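You operate a simulated robot arm through the tools that you are given. There is no shell and no other tool. Be economical: measure what you need, move in short steps, check, and stop when the job is done.

You run a simulated two-armed robot. Do the job below in one go: nothing can be reset, and whatever is moved stays where it is left.

## Task
Take the green strap coil and leave it on top of the grey belts box on the top of the service bench. Push the wheel drawer shut. Put one of the brown wheels from the top of the service bench on the shelf under the belt conveyor. Put two of the steel blocks from the top of the wooden rack on the hopper of the blue feeder. Take the cap off the water bottle and lay it down on the top of the teal cabinet. Close the teal rollers drawer. Push the teal belts drawer shut. Take the green gloves and leave it on the top of the wide green belt. Put the top sheet marked "57" from the top of the guarded feeder on the top of the wide green belt. Take the eyewash bottle from the top of the service bench and put it on the shelf under the service bench. Put the route sheet from the top of the service bench on top of the white reel there. Fetch the grey pad and set it in the black crate. Open the pot lid. Any order will do. Set down upright: eyewash bottle.

It is judged by the outcome, as a careful person would: the job done as asked, and still so three seconds after it is handed in. It fails if anything else is knocked over, pushed out of place, dropped, spilled or broken. A push-on lid holds only when it is set on centred and level and pressed home; a screw cap is set on level and turned clockwise until tight. Flat cloth is picked up by pressing the open fingertips on it (5 to 10 N) and closing them slowly along it; thin cloth reads only 2 to 8 mm in the jaws.

## Robot
Two 7-joint arms with fingered hands on one trunk, on a base that drives. Base frame: it is fixed to the floor where the robot stands at the start and does not move with it; the origin is under the middle of the robot, x ahead of it, y to its left, z up. Units: m, rad, N and s.
The left shoulder is at the start at [0.06, 0.138, 0.697], the right one opposite. With the tool pointing down near the work surface each hand reaches from about 0.3 to 0.66 m from the robot's upright axis, wherever it stands, measured 20 degrees to its own side. Places, roughly: black crate (30x20x13 cm) [1.9, 5, 0.8]; brown wheel (4x4x2 cm) [1.2, 0.8, 0.9]; eyewash bottle [1.25, 1.75, 1]; green gloves [2, 5.5, 0.75]; green strap coil (6x7x3 cm) [0.4, 0, 0]; grey belts box [1.25, 0.5, 1]; grey pad (5x3x3 cm) [1.2, 0.2, 0.9]; hopper of the blue feeder [4.1, 3.1, 0.9]; pot lid [1.1, 0.9, 0.9]; route sheet [1.25, 0.25, 0.75]; shelf under the belt conveyor [-0.5, 4.8, 0.4]; shelf under the service bench [1.2, 1.1, 0.2]; steel block [2.5, 5.75, 1]; teal belts drawer [3, 5.1, 0.2]; teal rollers drawer [3, 5.1, 0.6]; top of the wide green belt [-0.5, 5.6, 0.8]; top sheet [2, 3.25, 1.25]; water bottle [2.75, 5.25, 1]; wheel drawer [1, 0.6, 0.9]; white reel (16x16x6 cm) [1.4, 0.8, 0.9]. Payload 4 kg a hand.
Tool frame (each hand has its own): the origin (TCP) lies between the finger pads and is the grasp point; the fingertips stand 0.036 m ahead of it; z points along the fingers, y is the line along which they close. Largest opening 0.12 m; the body of the gripper starts 0.042 m behind the TCP. The gripper is a hand of 5 fingers: y runs from the thumb to the fingers, the wrist lies at [-0.015, -0.109, -0.2] in the tool frame, and closing takes about 1.5 s.
Orientation is that of the tool frame in the base frame, as a unit quaternion [x, y, z, w]. With the fingers straight down and the wrist toward the robot, the tool's x, y and z point along [0, 1, 0], [1, 0, 0] and [0, 0, -1] of the base frame.

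## Interface
- The arms move only by the tool nudge_tool. It takes "left_rows", "right_rows" or both (then of equal length, played together; a hand with none holds still); each is a list of rows, each an object (a shift or turn left out is 0, a gripper value left out holds the last) with "xyz": the shift along the tool's x, y, z in units of 40 mm (1.0 is 40 mm), a list of three; "delta_rot": the turn, a rotation vector about the tool's x, y, z in units of 6 degrees (1.0 is 6 degrees), a list of three; "grip": the opening, from 0 (shut) to 1 (fully open). In form: [{"xyz": [dx, dy, dz], "delta_rot": [ax, ay, az], "grip": grip}, ...]. A call has 1 to 12 rows; each row shifts and turns the commanded pose from where the row before left it, along the tool's axes as they then stand. A call with a number of a shift or a turn outside -1 to 1 is refused whole. Each row takes 0.2 s and may step no farther than 0.05 m and 0.15 rad from the row before; otherwise, or with a gripper value out of range, the whole call is refused. Where a pose cannot be reached the arm comes as near as it can. A force on the tool above 40 N (or 10 N above the force at the start of the call, whichever is more), or a blocked arm, ends the call early, and 0.2 s more pass. Each finger travels about 0.153 m/s and halts on what it meets, pressing with about 29 N; the grip force reading is that of the motor and also rises with nothing between the fingers. The clock runs only during rows and for 0.2 s after the last one: add rows that do not move to give the fingers time. The reply holds the time, the measured pose of the TCP, the force on the tool along the base axes, the opening and the grip force, in the units named above and with some noise, with the torque about the TCP (base axes, N m) and any sound that the robot's microphone picked up, and new pictures: "pictures" is both (left out), scene, wrist or none (wrist: the cameras of the hands that moved).
- Cameras (640 x 400 px; columns grow to the right, rows downward): "scene" is now at [0.0443, 0.0444, 1.3388]; the picture's right is [0.51, -0.86, 0.00], its down [-0.51, -0.30, -0.81] and it looks along [0.69, 0.41, -0.59] (base axes); focal length 214 px, centre (320, 200). "left" rides on the left gripper at [-0.069, -0.079, -0.131] in its tool frame; the picture's right is [-0.78, -0.29, 0.55], its down [0.55, -0.73, 0.40] and it looks along [0.29, 0.61, 0.74] (tool axes); focal length 222 px, centre (320, 200). "right" rides on the right gripper at [0.069, -0.079, -0.131] in its tool frame; the picture's right is [-0.78, 0.29, -0.55], its down [-0.55, -0.73, 0.40] and it looks along [-0.29, 0.61, 0.74] (tool axes); focal length 222 px, centre (320, 200). There is no depth. A picture from a camera that has moved, and an enlarged one, comes with that camera's place and axes in the base frame and with its lens.
- slide_trunk(by): slides the trunk up (or, below 0, down) by that many m; the arms and the scene camera ride with it, the base frame stays. It gives what a move gives, with no picture.
- base_move(legs): drives the robot by 1 to 6 legs, each [ahead, left, turn to the left] in m, m and rad, along the robot's own axes; the way and the turn of a leg run together, so that a leg with both is an arc; at most 1.5 m and 3.142 rad a leg. The arms and the cameras ride along, it lands a little off, and it stops where it bumps. It gives what a move gives, and a new picture of the scene camera.
- grasp_type(shape, hand): the hand has 5 fingers and takes this shape, open, in about a second: jaw (thumb against the fingers, like two jaws); tri (thumb and two fingers); tip (a fingertip pinch); poke (one finger out to press); point (the index stretched); flat (the hand flat); cup (the hand cupped); fist (a fist). The gripper value then closes the fingers along that shape, each until it touches; the sizes above hold for jaw. It gives what a move gives, with no picture.
- turn_head(pan, tilt): turns the head with the scene camera to pan (to the left, within 1.501 rad either way) and tilt (down, from -0.506 to 1.204), counted from straight ahead of the robot. It gives what a move gives, and a new picture of the scene camera.
- zoom(camera, box): a new picture of the part [left, top, right, bottom] of that camera's present view, enlarged. It takes no simulated time.
- hand_in(): hands the job in; it is judged then, once.

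Go step by step. Nothing tells you exact positions but the pictures and the camera data: compare them with the known pose of the tool, close in by small moves and look again before you grip or let go. The budget is 556 turns and 360 pictures, counting those below and the enlarged ones. Unless the task says otherwise, let go and move clear before handing in.

The tools are called after "Emit:" by a JSON object that holds its "api" and its "payload". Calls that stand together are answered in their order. nudge_tool: Moves the arms, as the interface text tells. Its arguments: {"type":"object","properties":{"left_rows":{"type":"array","items":{"type":"object","properties":{"xyz":{"type":"array","items":{"type":"number"}},"delta_rot":{"type":"array","items":{"type":"number"}},"grip":{"type":"number"}}}},"right_rows":{"type":"array","items":{"type":"object","properties":{"xyz":{"type":"array","items":{"type":"number"}},"delta_rot":{"type":"array","items":{"type":"number"}},"grip":{"type":"number"}}}},"pictures":{"type":"string","enum":["both","scene","wrist","none"]}},"required":[]} The other tools are called the same way: slide_trunk (by) slides the trunk up or down; grasp_type (shape, hand) gives the hand a shape; base_move (legs) drives the base; turn_head (pan, tilt) turns the head that bears the scene camera; zoom (camera, box) takes an enlarged picture of a part of a camera's view; hand_in () hands the job in.

At the start:

```text
time_s: 0.0
left_tool_pos: [0.3515, 0.443, 1.1639]
left_tcp_rot: [0.707, 0.707, 0.0, -0.001]
left_ft_force: [-0.7, -0.7, -0.1]
left_torque: [0.02, 0.0, 0.02]
left_finger_gap: 0.1199
left_grasp_force: 0.0
left_shape: jaw
right_tool_pos: [0.5636, 0.0341, 1.2115]
right_tcp_rot: [0.708, 0.707, 0.0, 0.0]
right_ft_force: [0.6, -0.4, 0.1]
right_torque: [0.0, 0.02, -0.01]
right_finger_gap: 0.1198
right_grasp_force: 0.0
right_shape: jaw
trunk travel left (down, up): [-0.275, 0.315]
robot x, y, heading: [0.0002, -0.0017, 0.003]
head pan, tilt: [0.534, 0.634]
```

scene: 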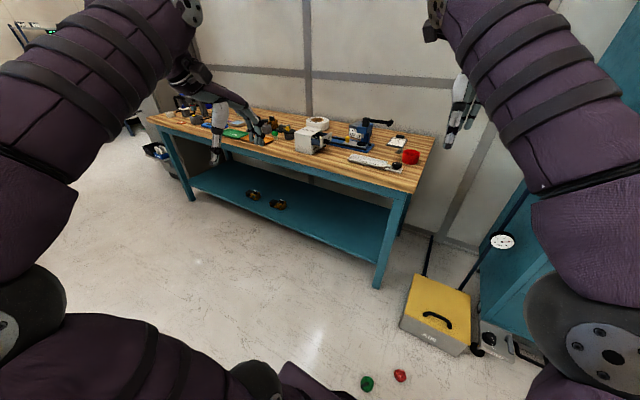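
right: 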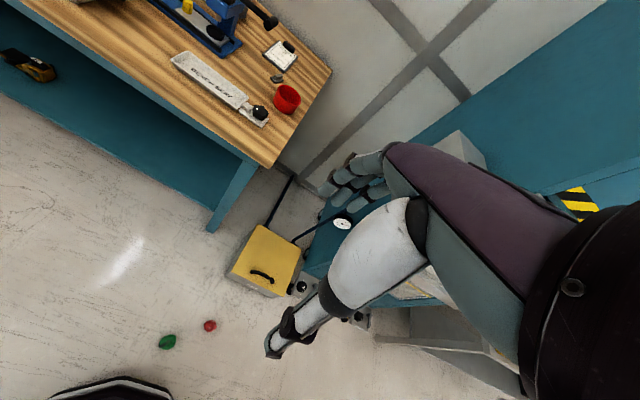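
left: 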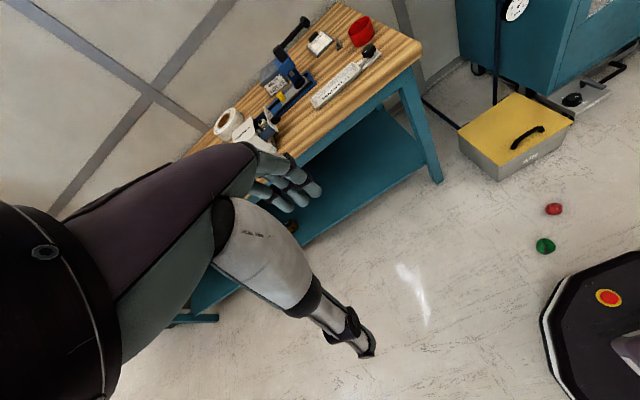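

I see the service bench ahead-left, with the green coil on the floor near my base. First I'll look closer at the bench.

Emit:
{"api": "zoom", "payload": {"camera": "scene", "box": [140, 80, 300, 180]}}

Emit:
{"api": "zoom", "payload": {"camera": "scene", "box": [280, 90, 440, 190]}}

Emit:
{"api": "zoom", "payload": {"camera": "scene", "box": [320, 300, 480, 400]}}

```text
4.00 times, centred on (220, 130) of scene
camera zoom: at [0.0443, 0.0444, 1.3388], right [0.51, -0.86, 0.0], down [-0.51, -0.3, -0.81], along [0.69, 0.41, -0.59], focal length 858 px, centre (720, 480)
```

zoom: 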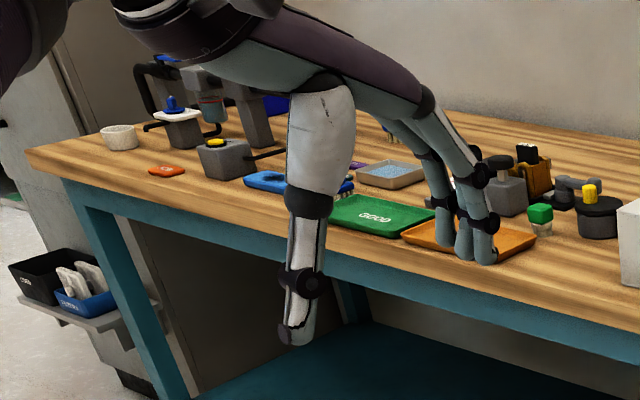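

```text
4.00 times, centred on (360, 140) of scene
camera zoom: at [0.0443, 0.0444, 1.3388], right [0.51, -0.86, 0.0], down [-0.51, -0.3, -0.81], along [0.69, 0.41, -0.59], focal length 858 px, centre (160, 440)
```

zoom: 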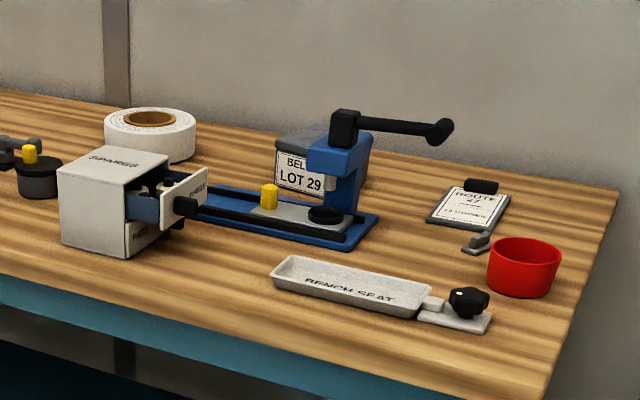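

```text
4.00 times, centred on (400, 350) of scene
camera zoom: at [0.0443, 0.0444, 1.3388], right [0.51, -0.86, 0.0], down [-0.51, -0.3, -0.81], along [0.69, 0.41, -0.59], focal length 858 px, centre (0, -400)
```

zoom: 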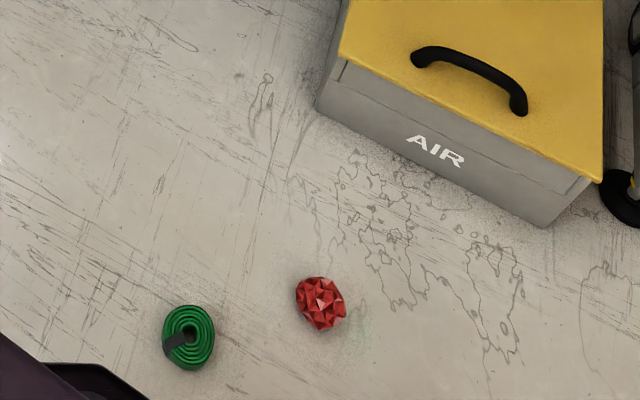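

The green coil is at about (0.42, 0.01) on the floor. I'll back off slightly, lower the trunk and look down at it.

Emit:
{"api": "base_move", "payload": {"legs": [[-0.1, 0, 0]]}}

Emit:
{"api": "slide_trunk", "payload": {"by": -0.27}}

Emit:
{"api": "turn_head", "payload": {"pan": 0, "tilt": 1.0}}

```text
time_s: 1.1
left_tool_pos: [0.2505, 0.4432, 1.163]
left_tcp_rot: [0.707, 0.708, 0.0, 0.001]
left_ft_force: [-0.8, -0.9, 0.4]
left_torque: [0.0, 0.0, 0.03]
left_finger_gap: 0.1197
left_grasp_force: 0.0
left_shape: jaw
right_tool_pos: [0.4594, 0.035, 1.212]
right_tcp_rot: [0.706, 0.708, 0.0, 0.001]
right_ft_force: [-1.0, -0.7, -0.8]
right_torque: [0.0, 0.01, 0.0]
right_finger_gap: 0.1199
right_grasp_force: 0.0
right_shape: jaw
trunk travel left (down, up): [-0.275, 0.315]
robot x, y, heading: [-0.0978, -0.0027, 0.002]
head pan, tilt: [0.534, 0.634]
camera scene: at [-0.0578, 0.0444, 1.3388], right [0.51, -0.86, 0.0], down [-0.51, -0.3, -0.81], along [0.69, 0.41, -0.59], focal length 214 px, centre (320, 200)
```

scene: 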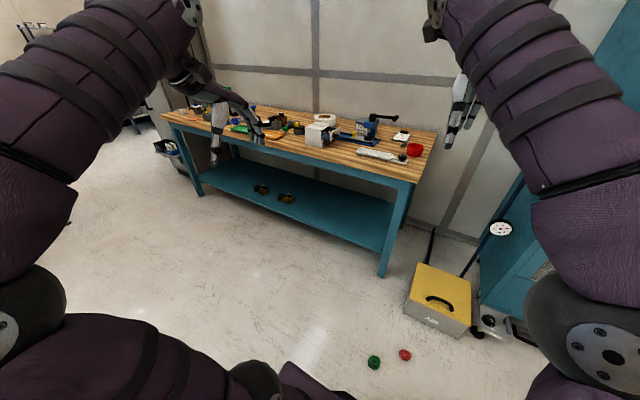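

```text
time_s: 3.9
left_tool_pos: [0.2509, 0.4443, 0.8936]
left_tcp_rot: [0.707, 0.707, 0.001, 0.001]
left_ft_force: [0.1, -0.5, 0.5]
left_torque: [-0.02, 0.01, 0.01]
left_finger_gap: 0.1197
left_grasp_force: 0.1
left_shape: jaw
right_tool_pos: [0.4599, 0.0336, 0.9417]
right_tcp_rot: [0.707, 0.707, 0.0, 0.0]
right_ft_force: [-0.1, 0.0, 0.2]
right_torque: [0.0, -0.01, 0.0]
right_finger_gap: 0.1196
right_grasp_force: 0.2
right_shape: jaw
trunk travel left (down, up): [-0.005, 0.585]
robot x, y, heading: [-0.1039, 0.0032, 0.004]
head pan, tilt: [0.534, 0.634]
```

```text
time_s: 4.9
left_tool_pos: [0.252, 0.4447, 0.8921]
left_tcp_rot: [0.706, 0.708, 0.001, 0.0]
left_ft_force: [-0.3, -1.3, 0.3]
left_torque: [-0.01, 0.01, 0.0]
left_finger_gap: 0.1197
left_grasp_force: 0.2
left_shape: jaw
right_tool_pos: [0.4613, 0.034, 0.9427]
right_tcp_rot: [0.706, 0.708, 0.0, 0.0]
right_ft_force: [-1.0, -0.2, -0.1]
right_torque: [0.01, -0.01, -0.02]
right_finger_gap: 0.1198
right_grasp_force: 0.1
right_shape: jaw
trunk travel left (down, up): [-0.005, 0.585]
robot x, y, heading: [-0.0997, 0.001, 0.001]
head pan, tilt: [0.0, 1.0]
camera scene: at [-0.0624, 0.0, 1.0397], right [0.0, -1.0, 0.0], down [-0.84, 0.0, -0.54], along [0.54, 0.0, -0.84], focal length 214 px, centre (320, 200)
```

scene: 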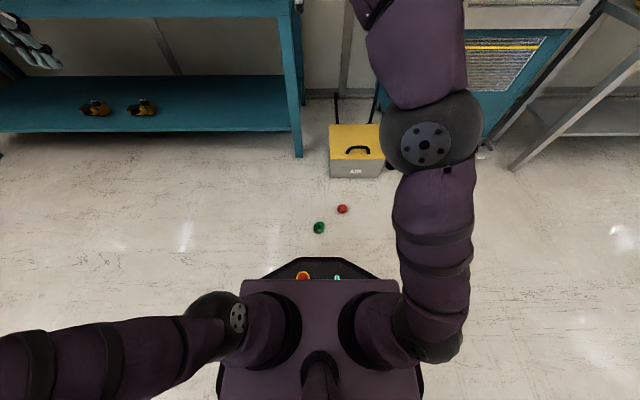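

The coil is at about (0.42, 0.005). I'll bring the right hand down above it.

Emit:
{"api": "nudge_tool", "payload": {"right_rows": [{"xyz": [-0.72, 0, 0.9]}, {"xyz": [0, -0.5, 0.95]}, {"xyz": [0, -0.5, 0.95]}, {"xyz": [0, 0, 1]}, {"xyz": [0, 0, 1]}, {"xyz": [0, 0, 1]}, {"xyz": [0, 0, 1]}, {"xyz": [0, 0, 1]}, {"xyz": [0, 0, 1]}, {"xyz": [0, 0, 1]}, {"xyz": [0, 0, 1]}, {"xyz": [0, 0, 1]}], "pictures": "scene"}}

```text
time_s: 7.5
left_tool_pos: [0.2504, 0.444, 0.8927]
left_tcp_rot: [0.706, 0.708, 0.0, 0.001]
left_ft_force: [0.7, -0.2, -0.1]
left_torque: [0.0, 0.0, 0.02]
left_finger_gap: 0.1198
left_grasp_force: 0.1
left_shape: jaw
right_tool_pos: [0.4205, 0.0076, 0.4696]
right_tcp_rot: [0.706, 0.708, 0.001, 0.0]
right_ft_force: [0.0, 0.2, -0.2]
right_torque: [0.02, 0.01, -0.01]
right_finger_gap: 0.1198
right_grasp_force: 0.0
right_shape: jaw
trunk travel left (down, up): [-0.005, 0.585]
robot x, y, heading: [-0.1037, -0.0013, -0.002]
head pan, tilt: [0.0, 1.0]
camera scene: at [-0.0626, -0.0001, 1.0397], right [0.0, -1.0, 0.0], down [-0.84, 0.0, -0.54], along [0.54, 0.0, -0.84], focal length 214 px, centre (320, 200)
```

scene: 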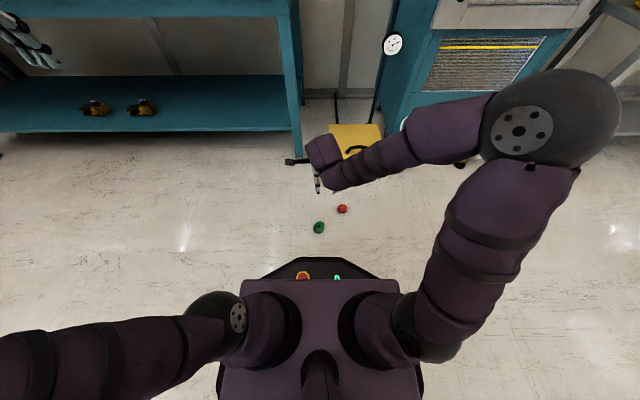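

Good tracking. Continue down to about z 0.19 and check with the wrist camera.

Emit:
{"api": "nudge_tool", "payload": {"right_rows": [{"xyz": [0, 0, 1]}, {"xyz": [0, 0, 1]}, {"xyz": [0, 0, 1]}, {"xyz": [0, 0, 1]}, {"xyz": [0, 0, 1]}, {"xyz": [0, 0, 1]}, {"xyz": [0, 0, 1]}, {"xyz": [0, 0, 0]}], "pictures": "both"}}

```text
time_s: 9.3
left_tool_pos: [0.2508, 0.4444, 0.8925]
left_tcp_rot: [0.706, 0.708, 0.001, 0.0]
left_ft_force: [-0.8, -0.7, 0.5]
left_torque: [0.0, 0.01, -0.01]
left_finger_gap: 0.1194
left_grasp_force: 0.0
left_shape: jaw
right_tool_pos: [0.4223, 0.0073, 0.1889]
right_tcp_rot: [0.706, 0.708, 0.0, -0.001]
right_ft_force: [-0.4, 0.1, 0.6]
right_torque: [0.0, 0.01, 0.0]
right_finger_gap: 0.1197
right_grasp_force: 0.0
right_shape: jaw
trunk travel left (down, up): [-0.005, 0.585]
robot x, y, heading: [-0.0993, 0.0008, -0.003]
head pan, tilt: [0.0, 1.0]
camera scene: at [-0.0624, 0.0, 1.0396], right [0.0, -1.0, 0.0], down [-0.84, 0.0, -0.54], along [0.54, 0.0, -0.84], focal length 214 px, centre (320, 200)
camera right: at [0.3425, 0.076, 0.3198], right [0.29, -0.78, 0.55], down [-0.73, -0.55, -0.4], along [0.61, -0.29, -0.74], focal length 222 px, centre (320, 200)
```

scene: 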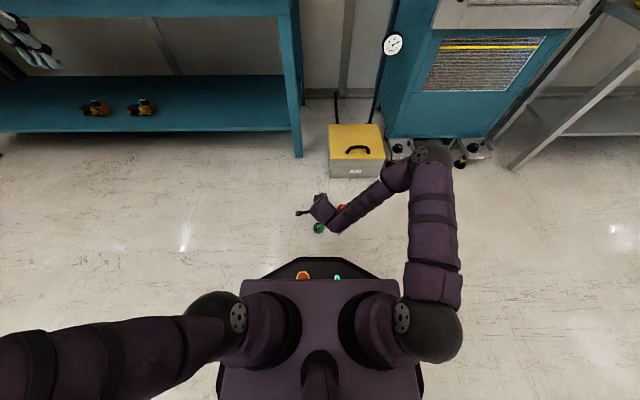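
right: 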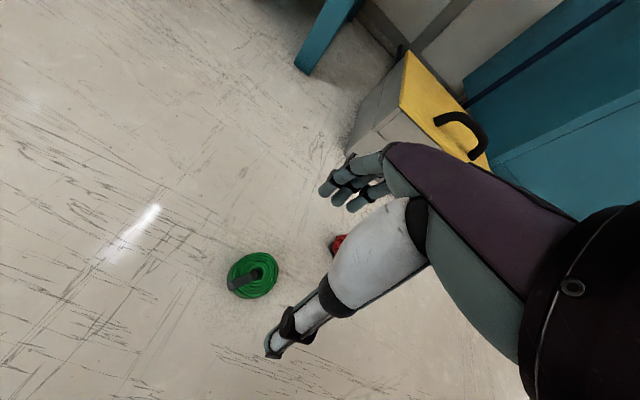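

The coil sits at (0.421, 0.008), right under the TCP. Descend and grip.

Emit:
{"api": "nudge_tool", "payload": {"right_rows": [{"xyz": [0, 0, 1]}, {"xyz": [0, 0, 1]}, {"xyz": [0, 0, 1]}, {"xyz": [0, 0, 0.5]}, {"xyz": [0, 0, 0]}], "pictures": "wrist"}}

```text
time_s: 10.5
left_tool_pos: [0.2501, 0.4433, 0.8936]
left_tcp_rot: [0.706, 0.708, 0.001, 0.0]
left_ft_force: [-0.4, 0.5, 0.5]
left_torque: [0.01, 0.0, 0.0]
left_finger_gap: 0.1199
left_grasp_force: 0.1
left_shape: jaw
right_tool_pos: [0.419, 0.0064, 0.0506]
right_tcp_rot: [0.706, 0.708, 0.0, 0.0]
right_ft_force: [-0.4, -0.1, 0.0]
right_torque: [0.0, 0.03, -0.08]
right_finger_gap: 0.1197
right_grasp_force: 0.1
right_shape: jaw
trunk travel left (down, up): [-0.005, 0.585]
robot x, y, heading: [-0.099, 0.0026, -0.001]
head pan, tilt: [0.0, 1.0]
camera right: at [0.3397, 0.0749, 0.1803], right [0.29, -0.78, 0.55], down [-0.73, -0.55, -0.4], along [0.61, -0.29, -0.74], focal length 222 px, centre (320, 200)
```

right: 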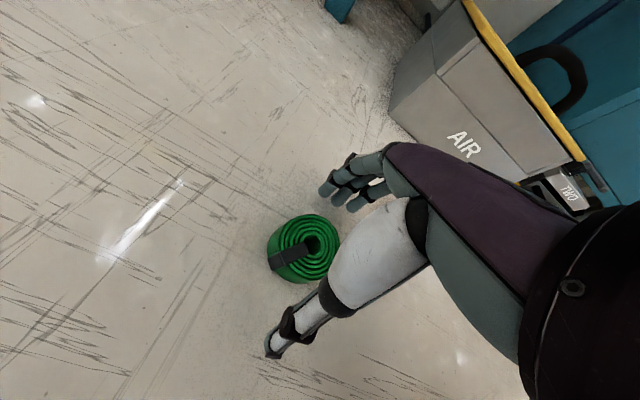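

Emit:
{"api": "nudge_tool", "payload": {"right_rows": [{"xyz": [0, 0, 0.22]}, {"grip": 0.3}, {"grip": 0.3}, {"grip": 0.3}, {"grip": 0.3}, {"grip": 0.3}, {"grip": 0.3}, {"grip": 0.3}, {"grip": 0.3}], "pictures": "wrist"}}

```text
time_s: 12.5
left_tool_pos: [0.2497, 0.443, 0.8931]
left_tcp_rot: [0.706, 0.708, 0.001, 0.0]
left_ft_force: [-0.1, 0.2, 0.9]
left_torque: [-0.01, 0.03, 0.02]
left_finger_gap: 0.1195
left_grasp_force: 0.1
left_shape: jaw
right_tool_pos: [0.4206, 0.006, 0.0417]
right_tcp_rot: [0.706, 0.708, 0.0, -0.001]
right_ft_force: [0.5, 0.3, 0.5]
right_torque: [-0.02, 0.0, -0.01]
right_finger_gap: 0.0513
right_grasp_force: 29.2
right_shape: jaw
trunk travel left (down, up): [-0.005, 0.585]
robot x, y, heading: [-0.0966, -0.0008, 0.003]
head pan, tilt: [0.0, 1.0]
camera right: at [0.34, 0.0748, 0.1721], right [0.29, -0.78, 0.55], down [-0.73, -0.55, -0.4], along [0.61, -0.29, -0.74], focal length 222 px, centre (320, 200)
```

right: 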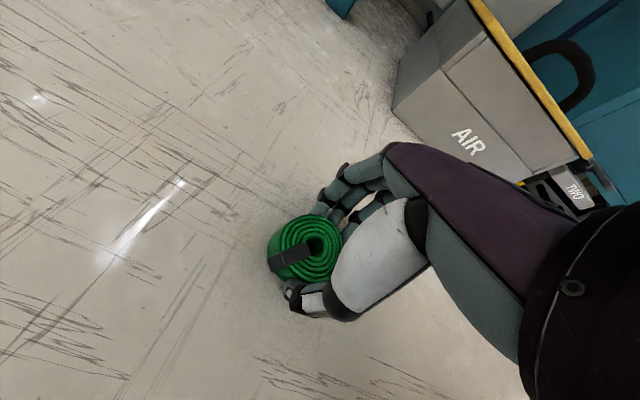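

Gripped at 51 mm. Lift it.

Emit:
{"api": "nudge_tool", "payload": {"right_rows": [{"xyz": [0, 0, -0.5]}, {"xyz": [0, 0, -1]}, {"xyz": [0, 0, -1]}, {"xyz": [0, 0, -1]}, {"xyz": [0, 0, -1]}, {"xyz": [0, 0, -1]}, {"xyz": [0, 0, -1]}, {"xyz": [0, 0, -1]}, {"xyz": [0, 0, -1]}, {"xyz": [0, 0, -1]}, {"xyz": [0, 0, -1]}, {"xyz": [0, 0, -1]}], "pictures": "wrist"}}

Emit:
{"api": "slide_trunk", "payload": {"by": 0.45}}

Emit:
{"api": "turn_head", "payload": {"pan": 0.2, "tilt": 0.6}}

```text
time_s: 15.1
left_tool_pos: [0.2514, 0.4438, 0.8929]
left_tcp_rot: [0.706, 0.708, 0.0, -0.001]
left_ft_force: [0.3, 0.0, 0.8]
left_torque: [0.01, 0.03, -0.02]
left_finger_gap: 0.1198
left_grasp_force: 0.0
left_shape: jaw
right_tool_pos: [0.4185, 0.0046, 0.5018]
right_tcp_rot: [0.707, 0.707, 0.0, -0.002]
right_ft_force: [-0.3, -0.5, -1.3]
right_torque: [0.04, 0.01, 0.01]
right_finger_gap: 0.0514
right_grasp_force: 29.2
right_shape: jaw
trunk travel left (down, up): [-0.005, 0.585]
robot x, y, heading: [-0.1017, -0.0014, 0.003]
head pan, tilt: [0.0, 1.0]
camera right: at [0.3392, 0.0731, 0.6324], right [0.29, -0.78, 0.55], down [-0.73, -0.55, -0.4], along [0.61, -0.28, -0.74], focal length 222 px, centre (320, 200)
```

right: 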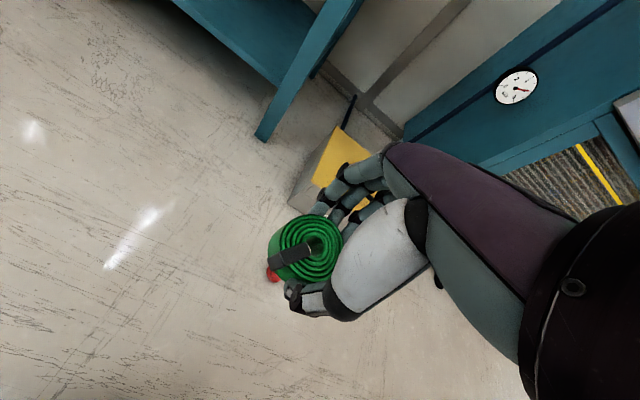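

```text
refused: 0.45 is not a number from -0.4 to 0.4
```

```text
time_s: 15.9
left_tool_pos: [0.2502, 0.4446, 0.8933]
left_tcp_rot: [0.706, 0.708, 0.001, 0.001]
left_ft_force: [-0.4, 0.5, -0.1]
left_torque: [0.02, -0.02, 0.01]
left_finger_gap: 0.1198
left_grasp_force: 0.1
left_shape: jaw
right_tool_pos: [0.4189, 0.0035, 0.5018]
right_tcp_rot: [0.707, 0.708, 0.0, 0.0]
right_ft_force: [-0.3, 0.0, -0.8]
right_torque: [-0.05, 0.02, 0.02]
right_finger_gap: 0.0515
right_grasp_force: 28.9
right_shape: jaw
trunk travel left (down, up): [-0.005, 0.585]
robot x, y, heading: [-0.1007, -0.0015, 0.003]
head pan, tilt: [0.201, 0.6]
camera scene: at [-0.0455, 0.0175, 1.0715], right [0.2, -0.98, 0.0], down [-0.55, -0.11, -0.82], along [0.81, 0.16, -0.57], focal length 214 px, centre (320, 200)
```

scene: 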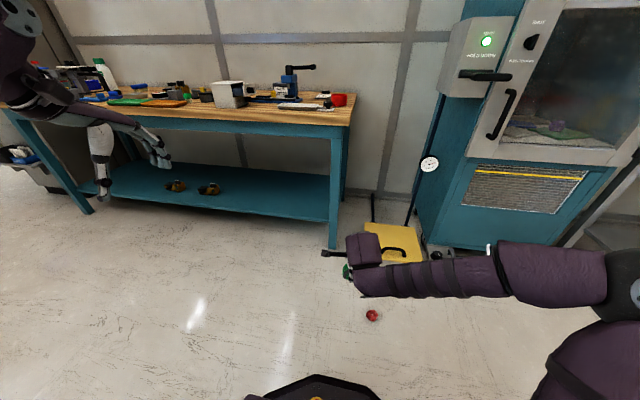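

Lift the trunk, then drive toward the bench.

Emit:
{"api": "slide_trunk", "payload": {"by": 0.4}}

Emit:
{"api": "nudge_tool", "payload": {"right_rows": [{"xyz": [0, -0.5, -1]}, {"xyz": [0, -0.5, -1]}, {"xyz": [0, 0, -1]}, {"xyz": [0, 0, -1]}, {"xyz": [0, 0, -1]}, {"xyz": [0, 0, -1]}, {"xyz": [0, 0, -1]}, {"xyz": [0, 0, -1]}], "pictures": "none"}}

Emit:
{"api": "base_move", "payload": {"legs": [[0.45, 0.5, 0]]}}

```text
time_s: 19.8
left_tool_pos: [0.2506, 0.4432, 1.2934]
left_tcp_rot: [0.707, 0.708, 0.001, 0.0]
left_ft_force: [-0.3, 0.5, 0.2]
left_torque: [0.04, -0.02, -0.04]
left_finger_gap: 0.1199
left_grasp_force: 0.0
left_shape: jaw
right_tool_pos: [0.4202, 0.0055, 0.9013]
right_tcp_rot: [0.707, 0.708, 0.0, 0.001]
right_ft_force: [1.0, -0.2, -0.4]
right_torque: [0.01, -0.01, -0.01]
right_finger_gap: 0.0513
right_grasp_force: 28.9
right_shape: jaw
trunk travel left (down, up): [-0.405, 0.185]
robot x, y, heading: [-0.0996, 0.0009, 0.003]
head pan, tilt: [0.201, 0.6]
```

```text
time_s: 21.6
left_tool_pos: [0.2507, 0.4435, 1.293]
left_tcp_rot: [0.707, 0.707, 0.0, 0.001]
left_ft_force: [-0.8, -0.4, 0.2]
left_torque: [-0.03, 0.0, 0.0]
left_finger_gap: 0.1199
left_grasp_force: 0.1
left_shape: jaw
right_tool_pos: [0.376, 0.0031, 1.2206]
right_tcp_rot: [0.706, 0.708, 0.0, -0.001]
right_ft_force: [-0.3, 0.3, -1.2]
right_torque: [0.0, 0.03, 0.02]
right_finger_gap: 0.0512
right_grasp_force: 28.8
right_shape: jaw
trunk travel left (down, up): [-0.405, 0.185]
robot x, y, heading: [-0.1016, 0.0023, -0.002]
head pan, tilt: [0.201, 0.6]
```

```text
time_s: 25.3
left_tool_pos: [0.7045, 0.944, 1.2931]
left_tcp_rot: [0.71, 0.704, 0.0, -0.001]
left_ft_force: [-0.5, -0.3, -0.2]
left_torque: [-0.01, 0.02, 0.02]
left_finger_gap: 0.1199
left_grasp_force: 0.0
left_shape: jaw
right_tool_pos: [0.8275, 0.5029, 1.2209]
right_tcp_rot: [0.71, 0.704, 0.0, 0.0]
right_ft_force: [0.7, 0.3, -0.4]
right_torque: [-0.01, 0.02, 0.0]
right_finger_gap: 0.0511
right_grasp_force: 28.6
right_shape: jaw
trunk travel left (down, up): [-0.405, 0.185]
robot x, y, heading: [0.3455, 0.4983, -0.006]
head pan, tilt: [0.201, 0.6]
camera scene: at [0.4045, 0.5211, 1.4716], right [0.19, -0.98, 0.0], down [-0.55, -0.11, -0.82], along [0.81, 0.16, -0.57], focal length 214 px, centre (320, 200)
```

scene: 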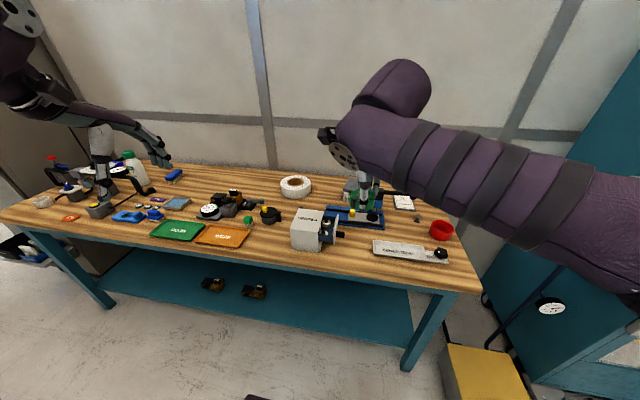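

The bench is in full view. I'll zoom in to locate items.

Emit:
{"api": "zoom", "payload": {"camera": "scene", "box": [270, 160, 470, 285]}}

Emit:
{"api": "zoom", "payload": {"camera": "scene", "box": [130, 170, 290, 270]}}

Emit:
{"api": "zoom", "payload": {"camera": "scene", "box": [20, 140, 180, 240]}}

Emit:
{"api": "zoom", "payload": {"camera": "right", "box": [0, 0, 640, 400]}}

```text
3.20 times, centred on (370, 222) of scene
camera zoom: at [0.4045, 0.5211, 1.4716], right [0.19, -0.98, 0.0], down [-0.55, -0.11, -0.82], along [0.81, 0.16, -0.57], focal length 686 px, centre (160, 128)
```

zoom: 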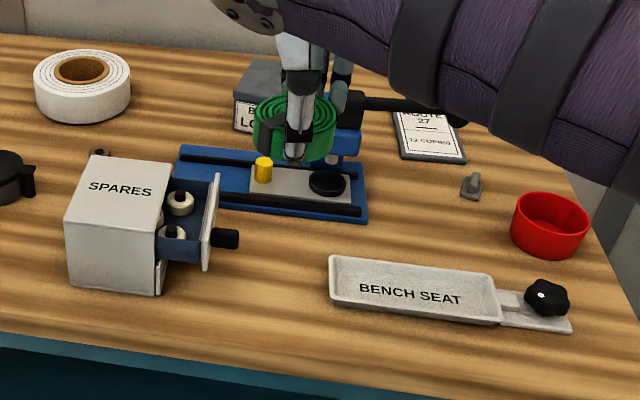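

```text
4.00 times, centred on (210, 220) of scene
camera zoom: at [0.4045, 0.5211, 1.4716], right [0.19, -0.98, 0.0], down [-0.55, -0.11, -0.82], along [0.81, 0.16, -0.57], focal length 858 px, centre (760, 120)
```

zoom: 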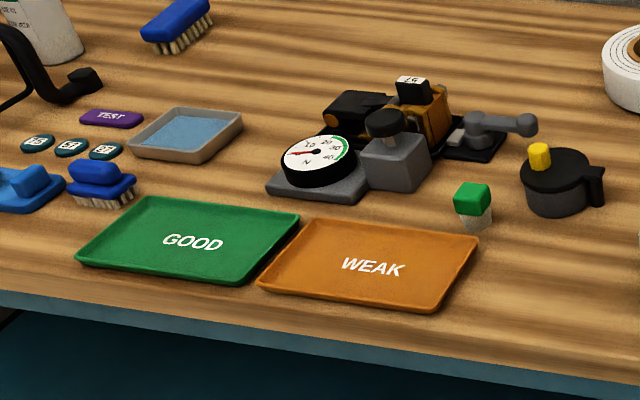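

```text
4.00 times, centred on (100, 190) of scene
camera zoom: at [0.4045, 0.5211, 1.4716], right [0.19, -0.98, 0.0], down [-0.55, -0.11, -0.82], along [0.81, 0.16, -0.57], focal length 858 px, centre (1200, 240)
```

zoom: 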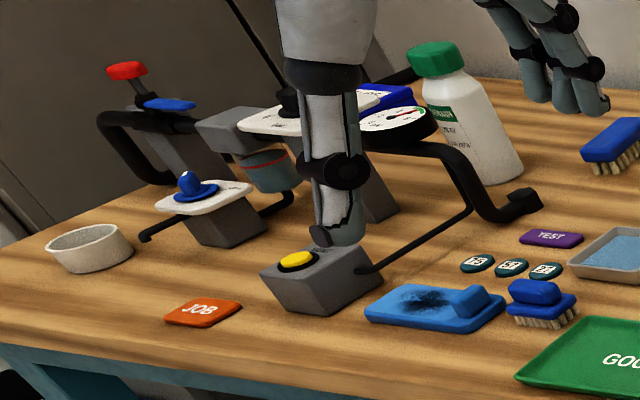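

```text
1.00 times, centred on (320, 200) of right (not enlarged: the box is as wide or as high as the picture)
camera zoom: at [0.7473, 0.5721, 1.3512], right [0.29, -0.79, 0.55], down [-0.74, -0.54, -0.4], along [0.61, -0.29, -0.74], focal length 222 px, centre (320, 200)
```

zoom: 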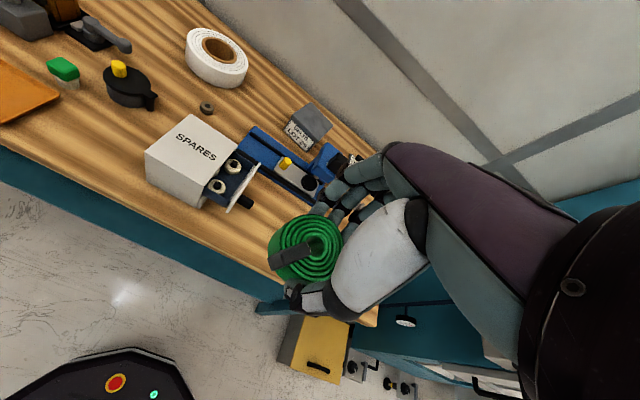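

Emit:
{"api": "zoom", "payload": {"camera": "right", "box": [140, 60, 380, 210]}}

```text
2.67 times, centred on (260, 135) of right
camera zoom: at [0.7473, 0.5721, 1.3512], right [0.29, -0.79, 0.55], down [-0.74, -0.54, -0.4], along [0.61, -0.29, -0.74], focal length 592 px, centre (480, 373)
```

zoom: 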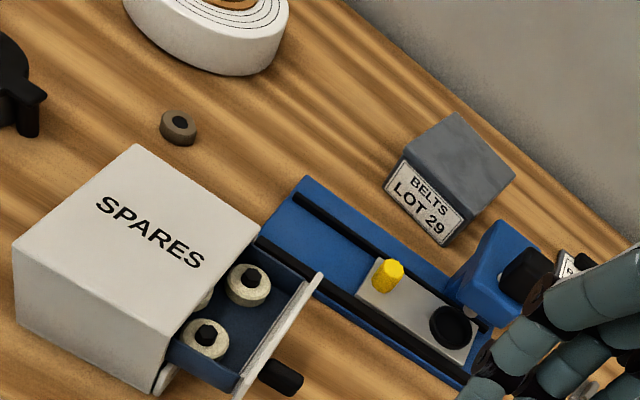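

Bench top is at z≈0.847, front edge x≈0.88. The belts box top centre is about (1.35, 0.52, 0.916). I'll drive nearer to the bench.

Emit:
{"api": "base_move", "payload": {"legs": [[0.21, 0.2, 0]]}}

Emit:
{"api": "turn_head", "payload": {"pan": 0.0, "tilt": 0.95}}

```text
time_s: 27.3
left_tool_pos: [0.908, 1.1453, 1.2932]
left_tcp_rot: [0.707, 0.707, 0.0, 0.0]
left_ft_force: [-0.7, 0.7, -0.9]
left_torque: [-0.03, -0.01, 0.01]
left_finger_gap: 0.1198
left_grasp_force: 0.0
left_shape: jaw
right_tool_pos: [1.0331, 0.7038, 1.2196]
right_tcp_rot: [0.708, 0.706, -0.001, -0.001]
right_ft_force: [0.1, 0.2, -1.3]
right_torque: [0.01, 0.03, 0.01]
right_finger_gap: 0.0516
right_grasp_force: 28.7
right_shape: jaw
trunk travel left (down, up): [-0.405, 0.185]
robot x, y, heading: [0.5521, 0.7004, -0.006]
head pan, tilt: [0.201, 0.6]
camera scene: at [0.6107, 0.7204, 1.4716], right [0.2, -0.98, 0.0], down [-0.55, -0.11, -0.82], along [0.81, 0.16, -0.57], focal length 214 px, centre (320, 200)
```

scene: 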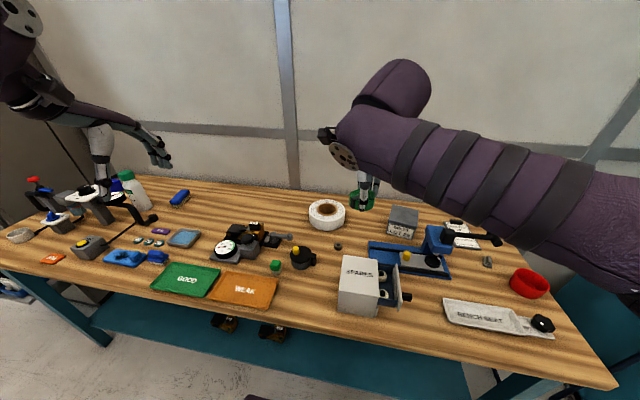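

```text
time_s: 28.1
left_tool_pos: [0.9064, 1.1439, 1.2932]
left_tcp_rot: [0.708, 0.706, 0.0, 0.001]
left_ft_force: [0.2, -0.2, 0.1]
left_torque: [0.01, 0.0, 0.0]
left_finger_gap: 0.1196
left_grasp_force: 0.1
left_shape: jaw
right_tool_pos: [1.0326, 0.7037, 1.2206]
right_tcp_rot: [0.708, 0.706, 0.001, 0.0]
right_ft_force: [0.0, -0.2, 0.1]
right_torque: [-0.02, 0.03, 0.01]
right_finger_gap: 0.0514
right_grasp_force: 29.0
right_shape: jaw
trunk travel left (down, up): [-0.405, 0.185]
robot x, y, heading: [0.5529, 0.7042, -0.001]
head pan, tilt: [0.0, 0.949]
camera scene: at [0.5961, 0.7021, 1.4433], right [0.0, -1.0, 0.0], down [-0.81, 0.0, -0.58], along [0.58, 0.0, -0.81], focal length 214 px, centre (320, 200)
```

scene: 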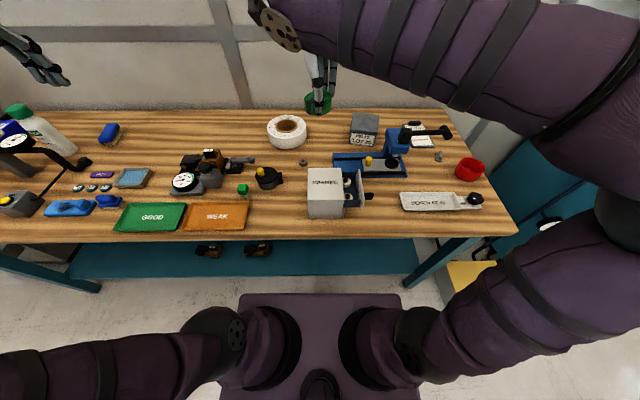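

Everything lines up (box centre ≈ (1.357, 0.522)). Inch forward and extend the right arm toward it.

Emit:
{"api": "base_move", "payload": {"legs": [[0.05, 0, 0]]}}

Emit:
{"api": "nudge_tool", "payload": {"right_rows": [{"xyz": [-0.5, 1, 0]}, {"xyz": [-0.5, 1, 0]}, {"xyz": [-1, 0.6, 0]}, {"xyz": [-1, 0.6, 0]}, {"xyz": [-1, 0.6, 0]}, {"xyz": [-0.5, 1, 0]}, {"xyz": [0, 1, 0.5]}, {"xyz": [0, 0.9, 0.5]}, {"xyz": [0, 0, 0]}], "pictures": "both"}}

```text
time_s: 29.0
left_tool_pos: [0.9595, 1.1439, 1.2919]
left_tcp_rot: [0.708, 0.707, 0.0, 0.0]
left_ft_force: [-0.2, 0.5, 0.3]
left_torque: [0.01, 0.05, -0.02]
left_finger_gap: 0.1194
left_grasp_force: 0.1
left_shape: jaw
right_tool_pos: [1.0853, 0.7035, 1.2199]
right_tcp_rot: [0.708, 0.706, 0.0, -0.001]
right_ft_force: [0.3, 0.2, -0.1]
right_torque: [-0.01, 0.05, -0.01]
right_finger_gap: 0.0512
right_grasp_force: 28.9
right_shape: jaw
trunk travel left (down, up): [-0.405, 0.185]
robot x, y, heading: [0.6055, 0.7005, -0.0]
head pan, tilt: [0.0, 0.949]
camera scene: at [0.6486, 0.702, 1.4431], right [0.0, -1.0, 0.0], down [-0.81, 0.0, -0.58], along [0.58, 0.0, -0.81], focal length 214 px, centre (320, 200)
```

scene: 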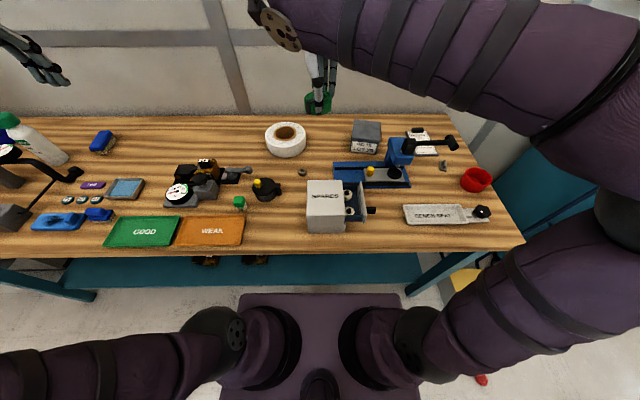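

```text
time_s: 31.0
left_tool_pos: [0.9579, 1.1462, 1.2929]
left_tcp_rot: [0.708, 0.707, 0.0, 0.0]
left_ft_force: [-0.7, 0.1, 0.1]
left_torque: [0.0, 0.02, 0.02]
left_finger_gap: 0.1197
left_grasp_force: 0.1
left_shape: jaw
right_tool_pos: [1.3508, 0.5199, 1.1816]
right_tcp_rot: [0.708, 0.706, 0.0, 0.0]
right_ft_force: [-0.2, -0.8, -0.6]
right_torque: [0.01, 0.02, 0.01]
right_finger_gap: 0.0513
right_grasp_force: 28.7
right_shape: jaw
trunk travel left (down, up): [-0.405, 0.185]
robot x, y, heading: [0.605, 0.7011, 0.0]
head pan, tilt: [0.0, 0.949]
camera scene: at [0.6464, 0.7019, 1.4433], right [0.0, -1.0, 0.0], down [-0.81, 0.0, -0.58], along [0.58, 0.0, -0.81], focal length 214 px, centre (320, 200)
camera right: at [1.2714, 0.5894, 1.3109], right [0.29, -0.79, 0.55], down [-0.74, -0.55, -0.4], along [0.61, -0.29, -0.74], focal length 222 px, centre (320, 200)
```

scene: 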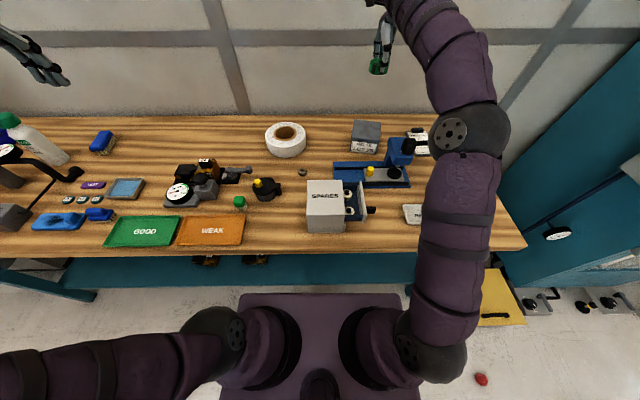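
right: 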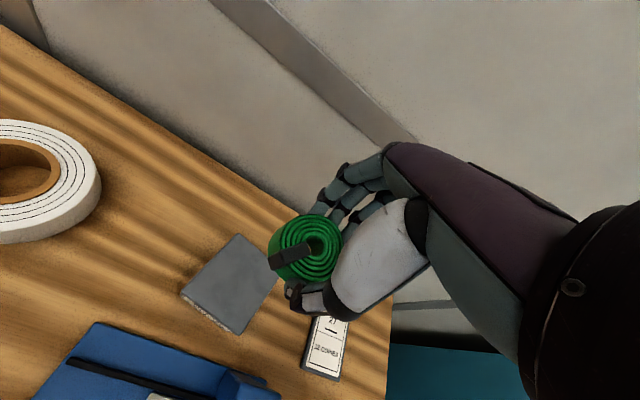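

The arm reaches fine. Lower halfway and check clearance to the press.

Emit:
{"api": "nudge_tool", "payload": {"right_rows": [{"xyz": [0, 0.1, 1]}, {"xyz": [0, 0, 1]}, {"xyz": [0, 0, 1]}, {"xyz": [0, 0, 0.5]}, {"xyz": [0, 0, 0]}], "pictures": "both"}}

```text
time_s: 32.2
left_tool_pos: [0.9571, 1.1451, 1.2932]
left_tcp_rot: [0.707, 0.707, 0.0, -0.001]
left_ft_force: [-0.5, -0.3, 0.6]
left_torque: [0.01, 0.04, 0.01]
left_finger_gap: 0.1199
left_grasp_force: 0.0
left_shape: jaw
right_tool_pos: [1.3542, 0.5221, 1.0421]
right_tcp_rot: [0.708, 0.706, -0.001, -0.002]
right_ft_force: [0.6, 0.2, -0.6]
right_torque: [0.0, -0.03, 0.04]
right_finger_gap: 0.0513
right_grasp_force: 28.6
right_shape: jaw
trunk travel left (down, up): [-0.405, 0.185]
robot x, y, heading: [0.6056, 0.7024, -0.001]
head pan, tilt: [0.0, 0.949]
camera scene: at [0.6469, 0.7019, 1.4432], right [0.0, -1.0, 0.0], down [-0.81, 0.0, -0.58], along [0.58, 0.0, -0.81], focal length 214 px, centre (320, 200)
camera right: at [1.2749, 0.5911, 1.171], right [0.29, -0.79, 0.55], down [-0.74, -0.55, -0.4], along [0.61, -0.29, -0.74], focal length 222 px, centre (320, 200)
```

scene: 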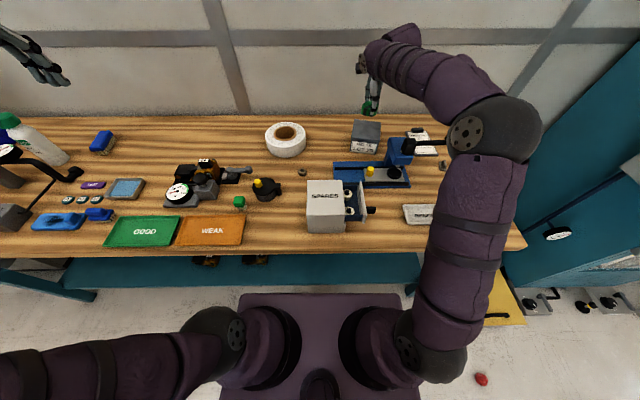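
right: 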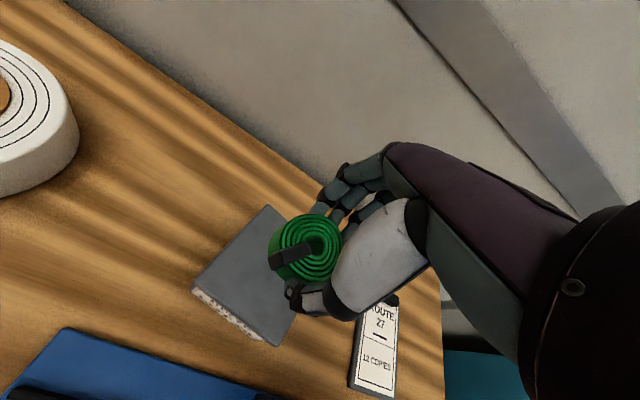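

Emit:
{"api": "nudge_tool", "payload": {"right_rows": [{"xyz": [0, 0, 0.9]}, {"xyz": [0, 0, 0.8]}, {"xyz": [0, 0, 0.1]}, {"xyz": [0, 0, 0]}], "pictures": "both"}}

```text
time_s: 33.2
left_tool_pos: [0.9578, 1.1449, 1.2934]
left_tcp_rot: [0.708, 0.707, 0.0, 0.0]
left_ft_force: [0.1, 0.9, 0.2]
left_torque: [-0.03, 0.0, 0.01]
left_finger_gap: 0.1198
left_grasp_force: 0.0
left_shape: jaw
right_tool_pos: [1.353, 0.5221, 0.9671]
right_tcp_rot: [0.708, 0.706, 0.0, 0.0]
right_ft_force: [0.6, 0.5, -0.8]
right_torque: [0.02, -0.03, 0.0]
right_finger_gap: 0.0513
right_grasp_force: 29.0
right_shape: jaw
trunk travel left (down, up): [-0.405, 0.185]
robot x, y, heading: [0.603, 0.7017, -0.003]
head pan, tilt: [0.0, 0.949]
camera scene: at [0.647, 0.7019, 1.4432], right [0.0, -1.0, 0.0], down [-0.81, 0.0, -0.58], along [0.58, 0.0, -0.81], focal length 214 px, centre (320, 200)
camera right: at [1.2735, 0.5914, 1.0982], right [0.29, -0.79, 0.55], down [-0.74, -0.55, -0.4], along [0.61, -0.29, -0.74], focal length 222 px, centre (320, 200)
```

scene: 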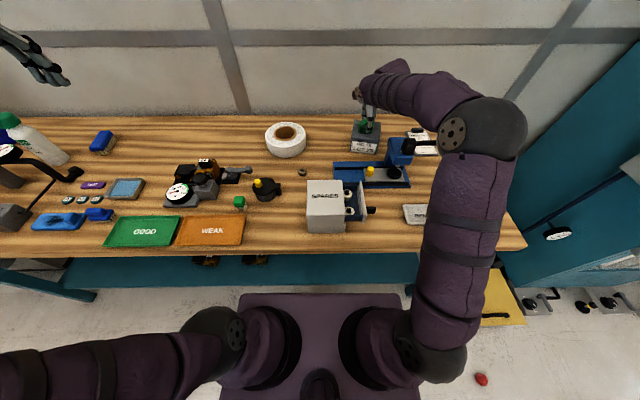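
right: 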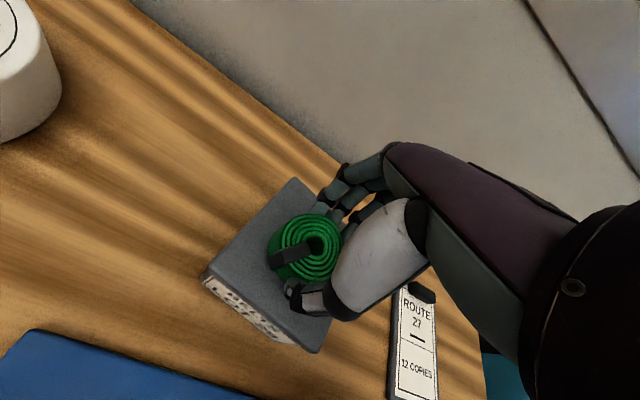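

Emit:
{"api": "nudge_tool", "payload": {"right_rows": [{"xyz": [0, 0, 0.1]}, {"xyz": [0, 0, 0.1]}, {"xyz": [0, 0, 0]}], "pictures": "none"}}

```text
time_s: 34.0
left_tool_pos: [0.9568, 1.1445, 1.2934]
left_tcp_rot: [0.707, 0.707, 0.001, 0.001]
left_ft_force: [0.3, -0.4, 1.0]
left_torque: [-0.01, 0.0, -0.02]
left_finger_gap: 0.1198
left_grasp_force: 0.1
left_shape: jaw
right_tool_pos: [1.3532, 0.5223, 0.9645]
right_tcp_rot: [0.708, 0.706, 0.002, 0.003]
right_ft_force: [-3.7, -1.4, 23.5]
right_torque: [0.01, 0.08, -0.05]
right_finger_gap: 0.0522
right_grasp_force: 29.1
right_shape: jaw
trunk travel left (down, up): [-0.405, 0.185]
robot x, y, heading: [0.6027, 0.7013, 0.001]
head pan, tilt: [0.0, 0.949]
```

Contact at z≈0.964. Ease up slightly, open and rise.

Emit:
{"api": "nudge_tool", "payload": {"right_rows": [{"xyz": [0, 0, -0.1]}, {"grip": 0.6}, {"grip": 0.75}, {"grip": 0.85}, {"grip": 0.85}, {"xyz": [0, 0, -0.5]}, {"xyz": [0, 0, -1]}, {"xyz": [0, 0, -1]}, {"xyz": [0, 0, -1]}, {"xyz": [0, 0, -1]}], "pictures": "both"}}

```text
time_s: 36.2
left_tool_pos: [0.9581, 1.145, 1.2928]
left_tcp_rot: [0.708, 0.707, 0.0, 0.0]
left_ft_force: [-0.5, 0.2, 0.0]
left_torque: [-0.03, -0.01, 0.0]
left_finger_gap: 0.1201
left_grasp_force: 0.1
left_shape: jaw
right_tool_pos: [1.3516, 0.523, 1.1448]
right_tcp_rot: [0.707, 0.707, -0.001, 0.0]
right_ft_force: [-0.3, 0.6, 0.4]
right_torque: [-0.02, 0.01, -0.03]
right_finger_gap: 0.1018
right_grasp_force: 0.0
right_shape: jaw
trunk travel left (down, up): [-0.405, 0.185]
robot x, y, heading: [0.6083, 0.7039, -0.003]
head pan, tilt: [0.0, 0.949]
camera scene: at [0.6468, 0.7021, 1.4432], right [0.0, -1.0, 0.0], down [-0.81, 0.0, -0.58], along [0.58, 0.0, -0.81], focal length 214 px, centre (320, 200)
camera right: at [1.2714, 0.5921, 1.2761], right [0.29, -0.79, 0.55], down [-0.74, -0.55, -0.4], along [0.61, -0.29, -0.74], focal length 222 px, centre (320, 200)
```

scene: 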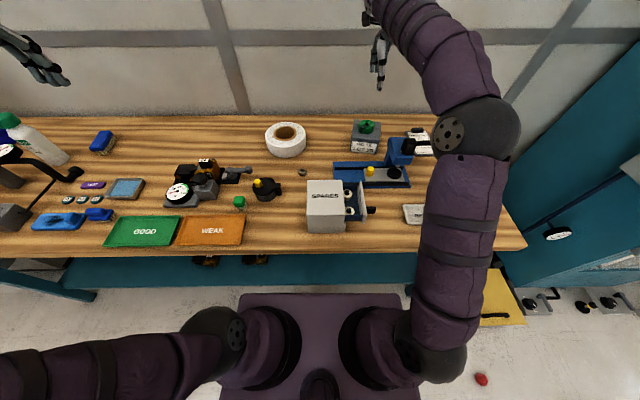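
right: 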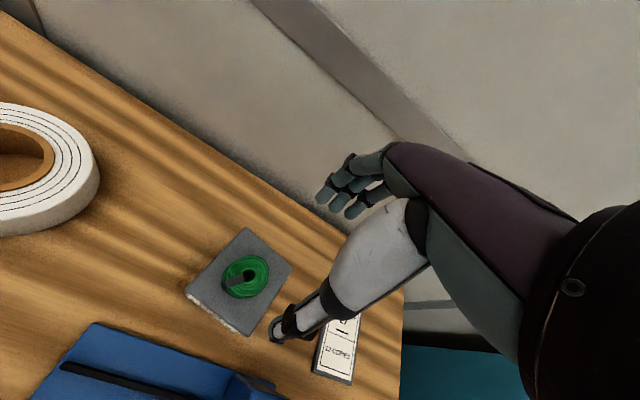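

Coil placed. Next I'll shut the wheel drawer; zoom for its geometry.

Emit:
{"api": "zoom", "payload": {"camera": "scene", "box": [280, 100, 520, 250]}}

```text
2.67 times, centred on (400, 175) of scene
camera zoom: at [0.6468, 0.7021, 1.4432], right [0.0, -1.0, 0.0], down [-0.81, 0.0, -0.58], along [0.58, 0.0, -0.81], focal length 572 px, centre (107, 267)
```

zoom: 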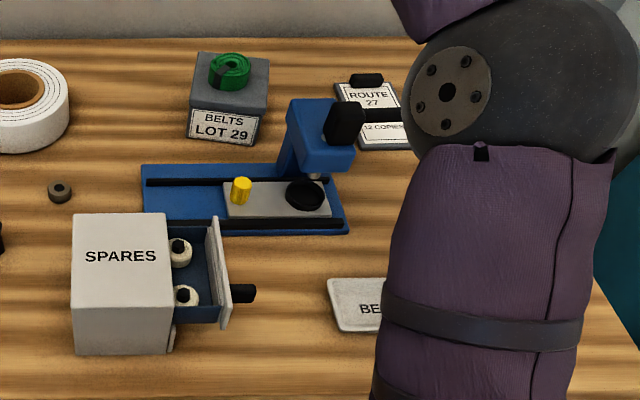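

Drawer knob is at about (1.01, 0.533–0.562, 0.882). Bring the closed right hand to its right side.

Emit:
{"api": "nudge_tool", "payload": {"right_rows": [{"xyz": [-0.1, -0.9, 0], "grip": 0}, {"xyz": [-0.1, -0.9, 0]}, {"xyz": [-0.1, -0.9, 0]}, {"xyz": [-0.1, -0.9, 0]}, {"xyz": [-0.1, -0.9, 0]}, {"xyz": [-0.1, -0.9, 0]}, {"xyz": [-0.1, -0.9, 0]}, {"xyz": [-0.1, -0.9, 0]}, {"xyz": [-0.2, -0.9, 0]}, {"xyz": [-0.2, -0.44, 0.4]}, {"xyz": [0, 0, 1]}, {"xyz": [0, 0, 0]}], "pictures": "both"}}

```text
time_s: 38.8
left_tool_pos: [0.9588, 1.1453, 1.2928]
left_tcp_rot: [0.708, 0.706, 0.0, 0.001]
left_ft_force: [-0.4, 0.3, 0.4]
left_torque: [-0.02, 0.0, 0.01]
left_finger_gap: 0.1197
left_grasp_force: 0.0
left_shape: jaw
right_tool_pos: [1.0146, 0.4755, 1.0885]
right_tcp_rot: [0.708, 0.706, 0.001, -0.001]
right_ft_force: [-0.2, 0.1, -0.3]
right_torque: [0.02, -0.03, -0.01]
right_finger_gap: 0.0
right_grasp_force: 29.2
right_shape: jaw
trunk travel left (down, up): [-0.405, 0.185]
robot x, y, heading: [0.6, 0.6998, -0.003]
head pan, tilt: [0.0, 0.949]
camera scene: at [0.6468, 0.7019, 1.4432], right [0.0, -1.0, 0.0], down [-0.81, 0.0, -0.58], along [0.58, 0.0, -0.81], focal length 214 px, centre (320, 200)
camera right: at [0.9345, 0.5452, 1.2195], right [0.29, -0.79, 0.55], down [-0.74, -0.55, -0.4], along [0.61, -0.29, -0.74], focal length 222 px, centre (320, 200)
```

scene: 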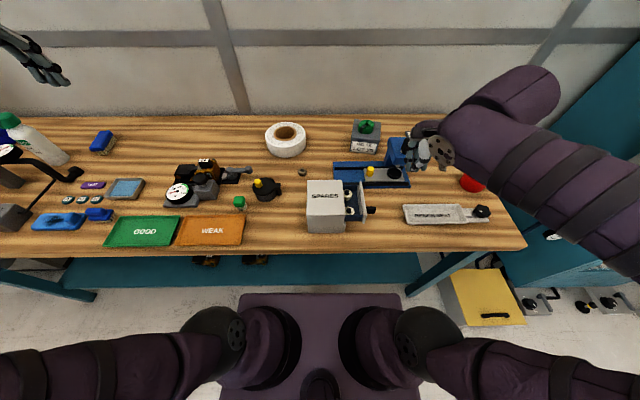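
right: 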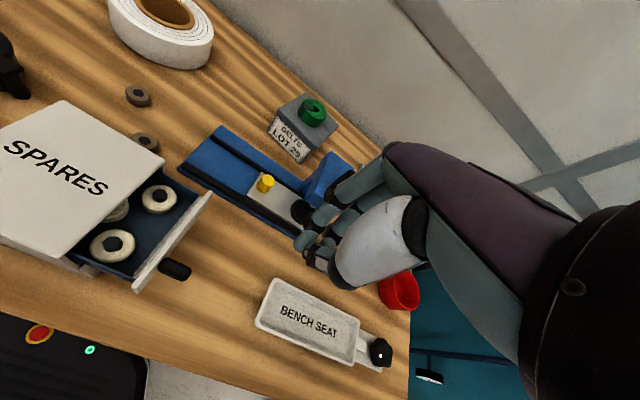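

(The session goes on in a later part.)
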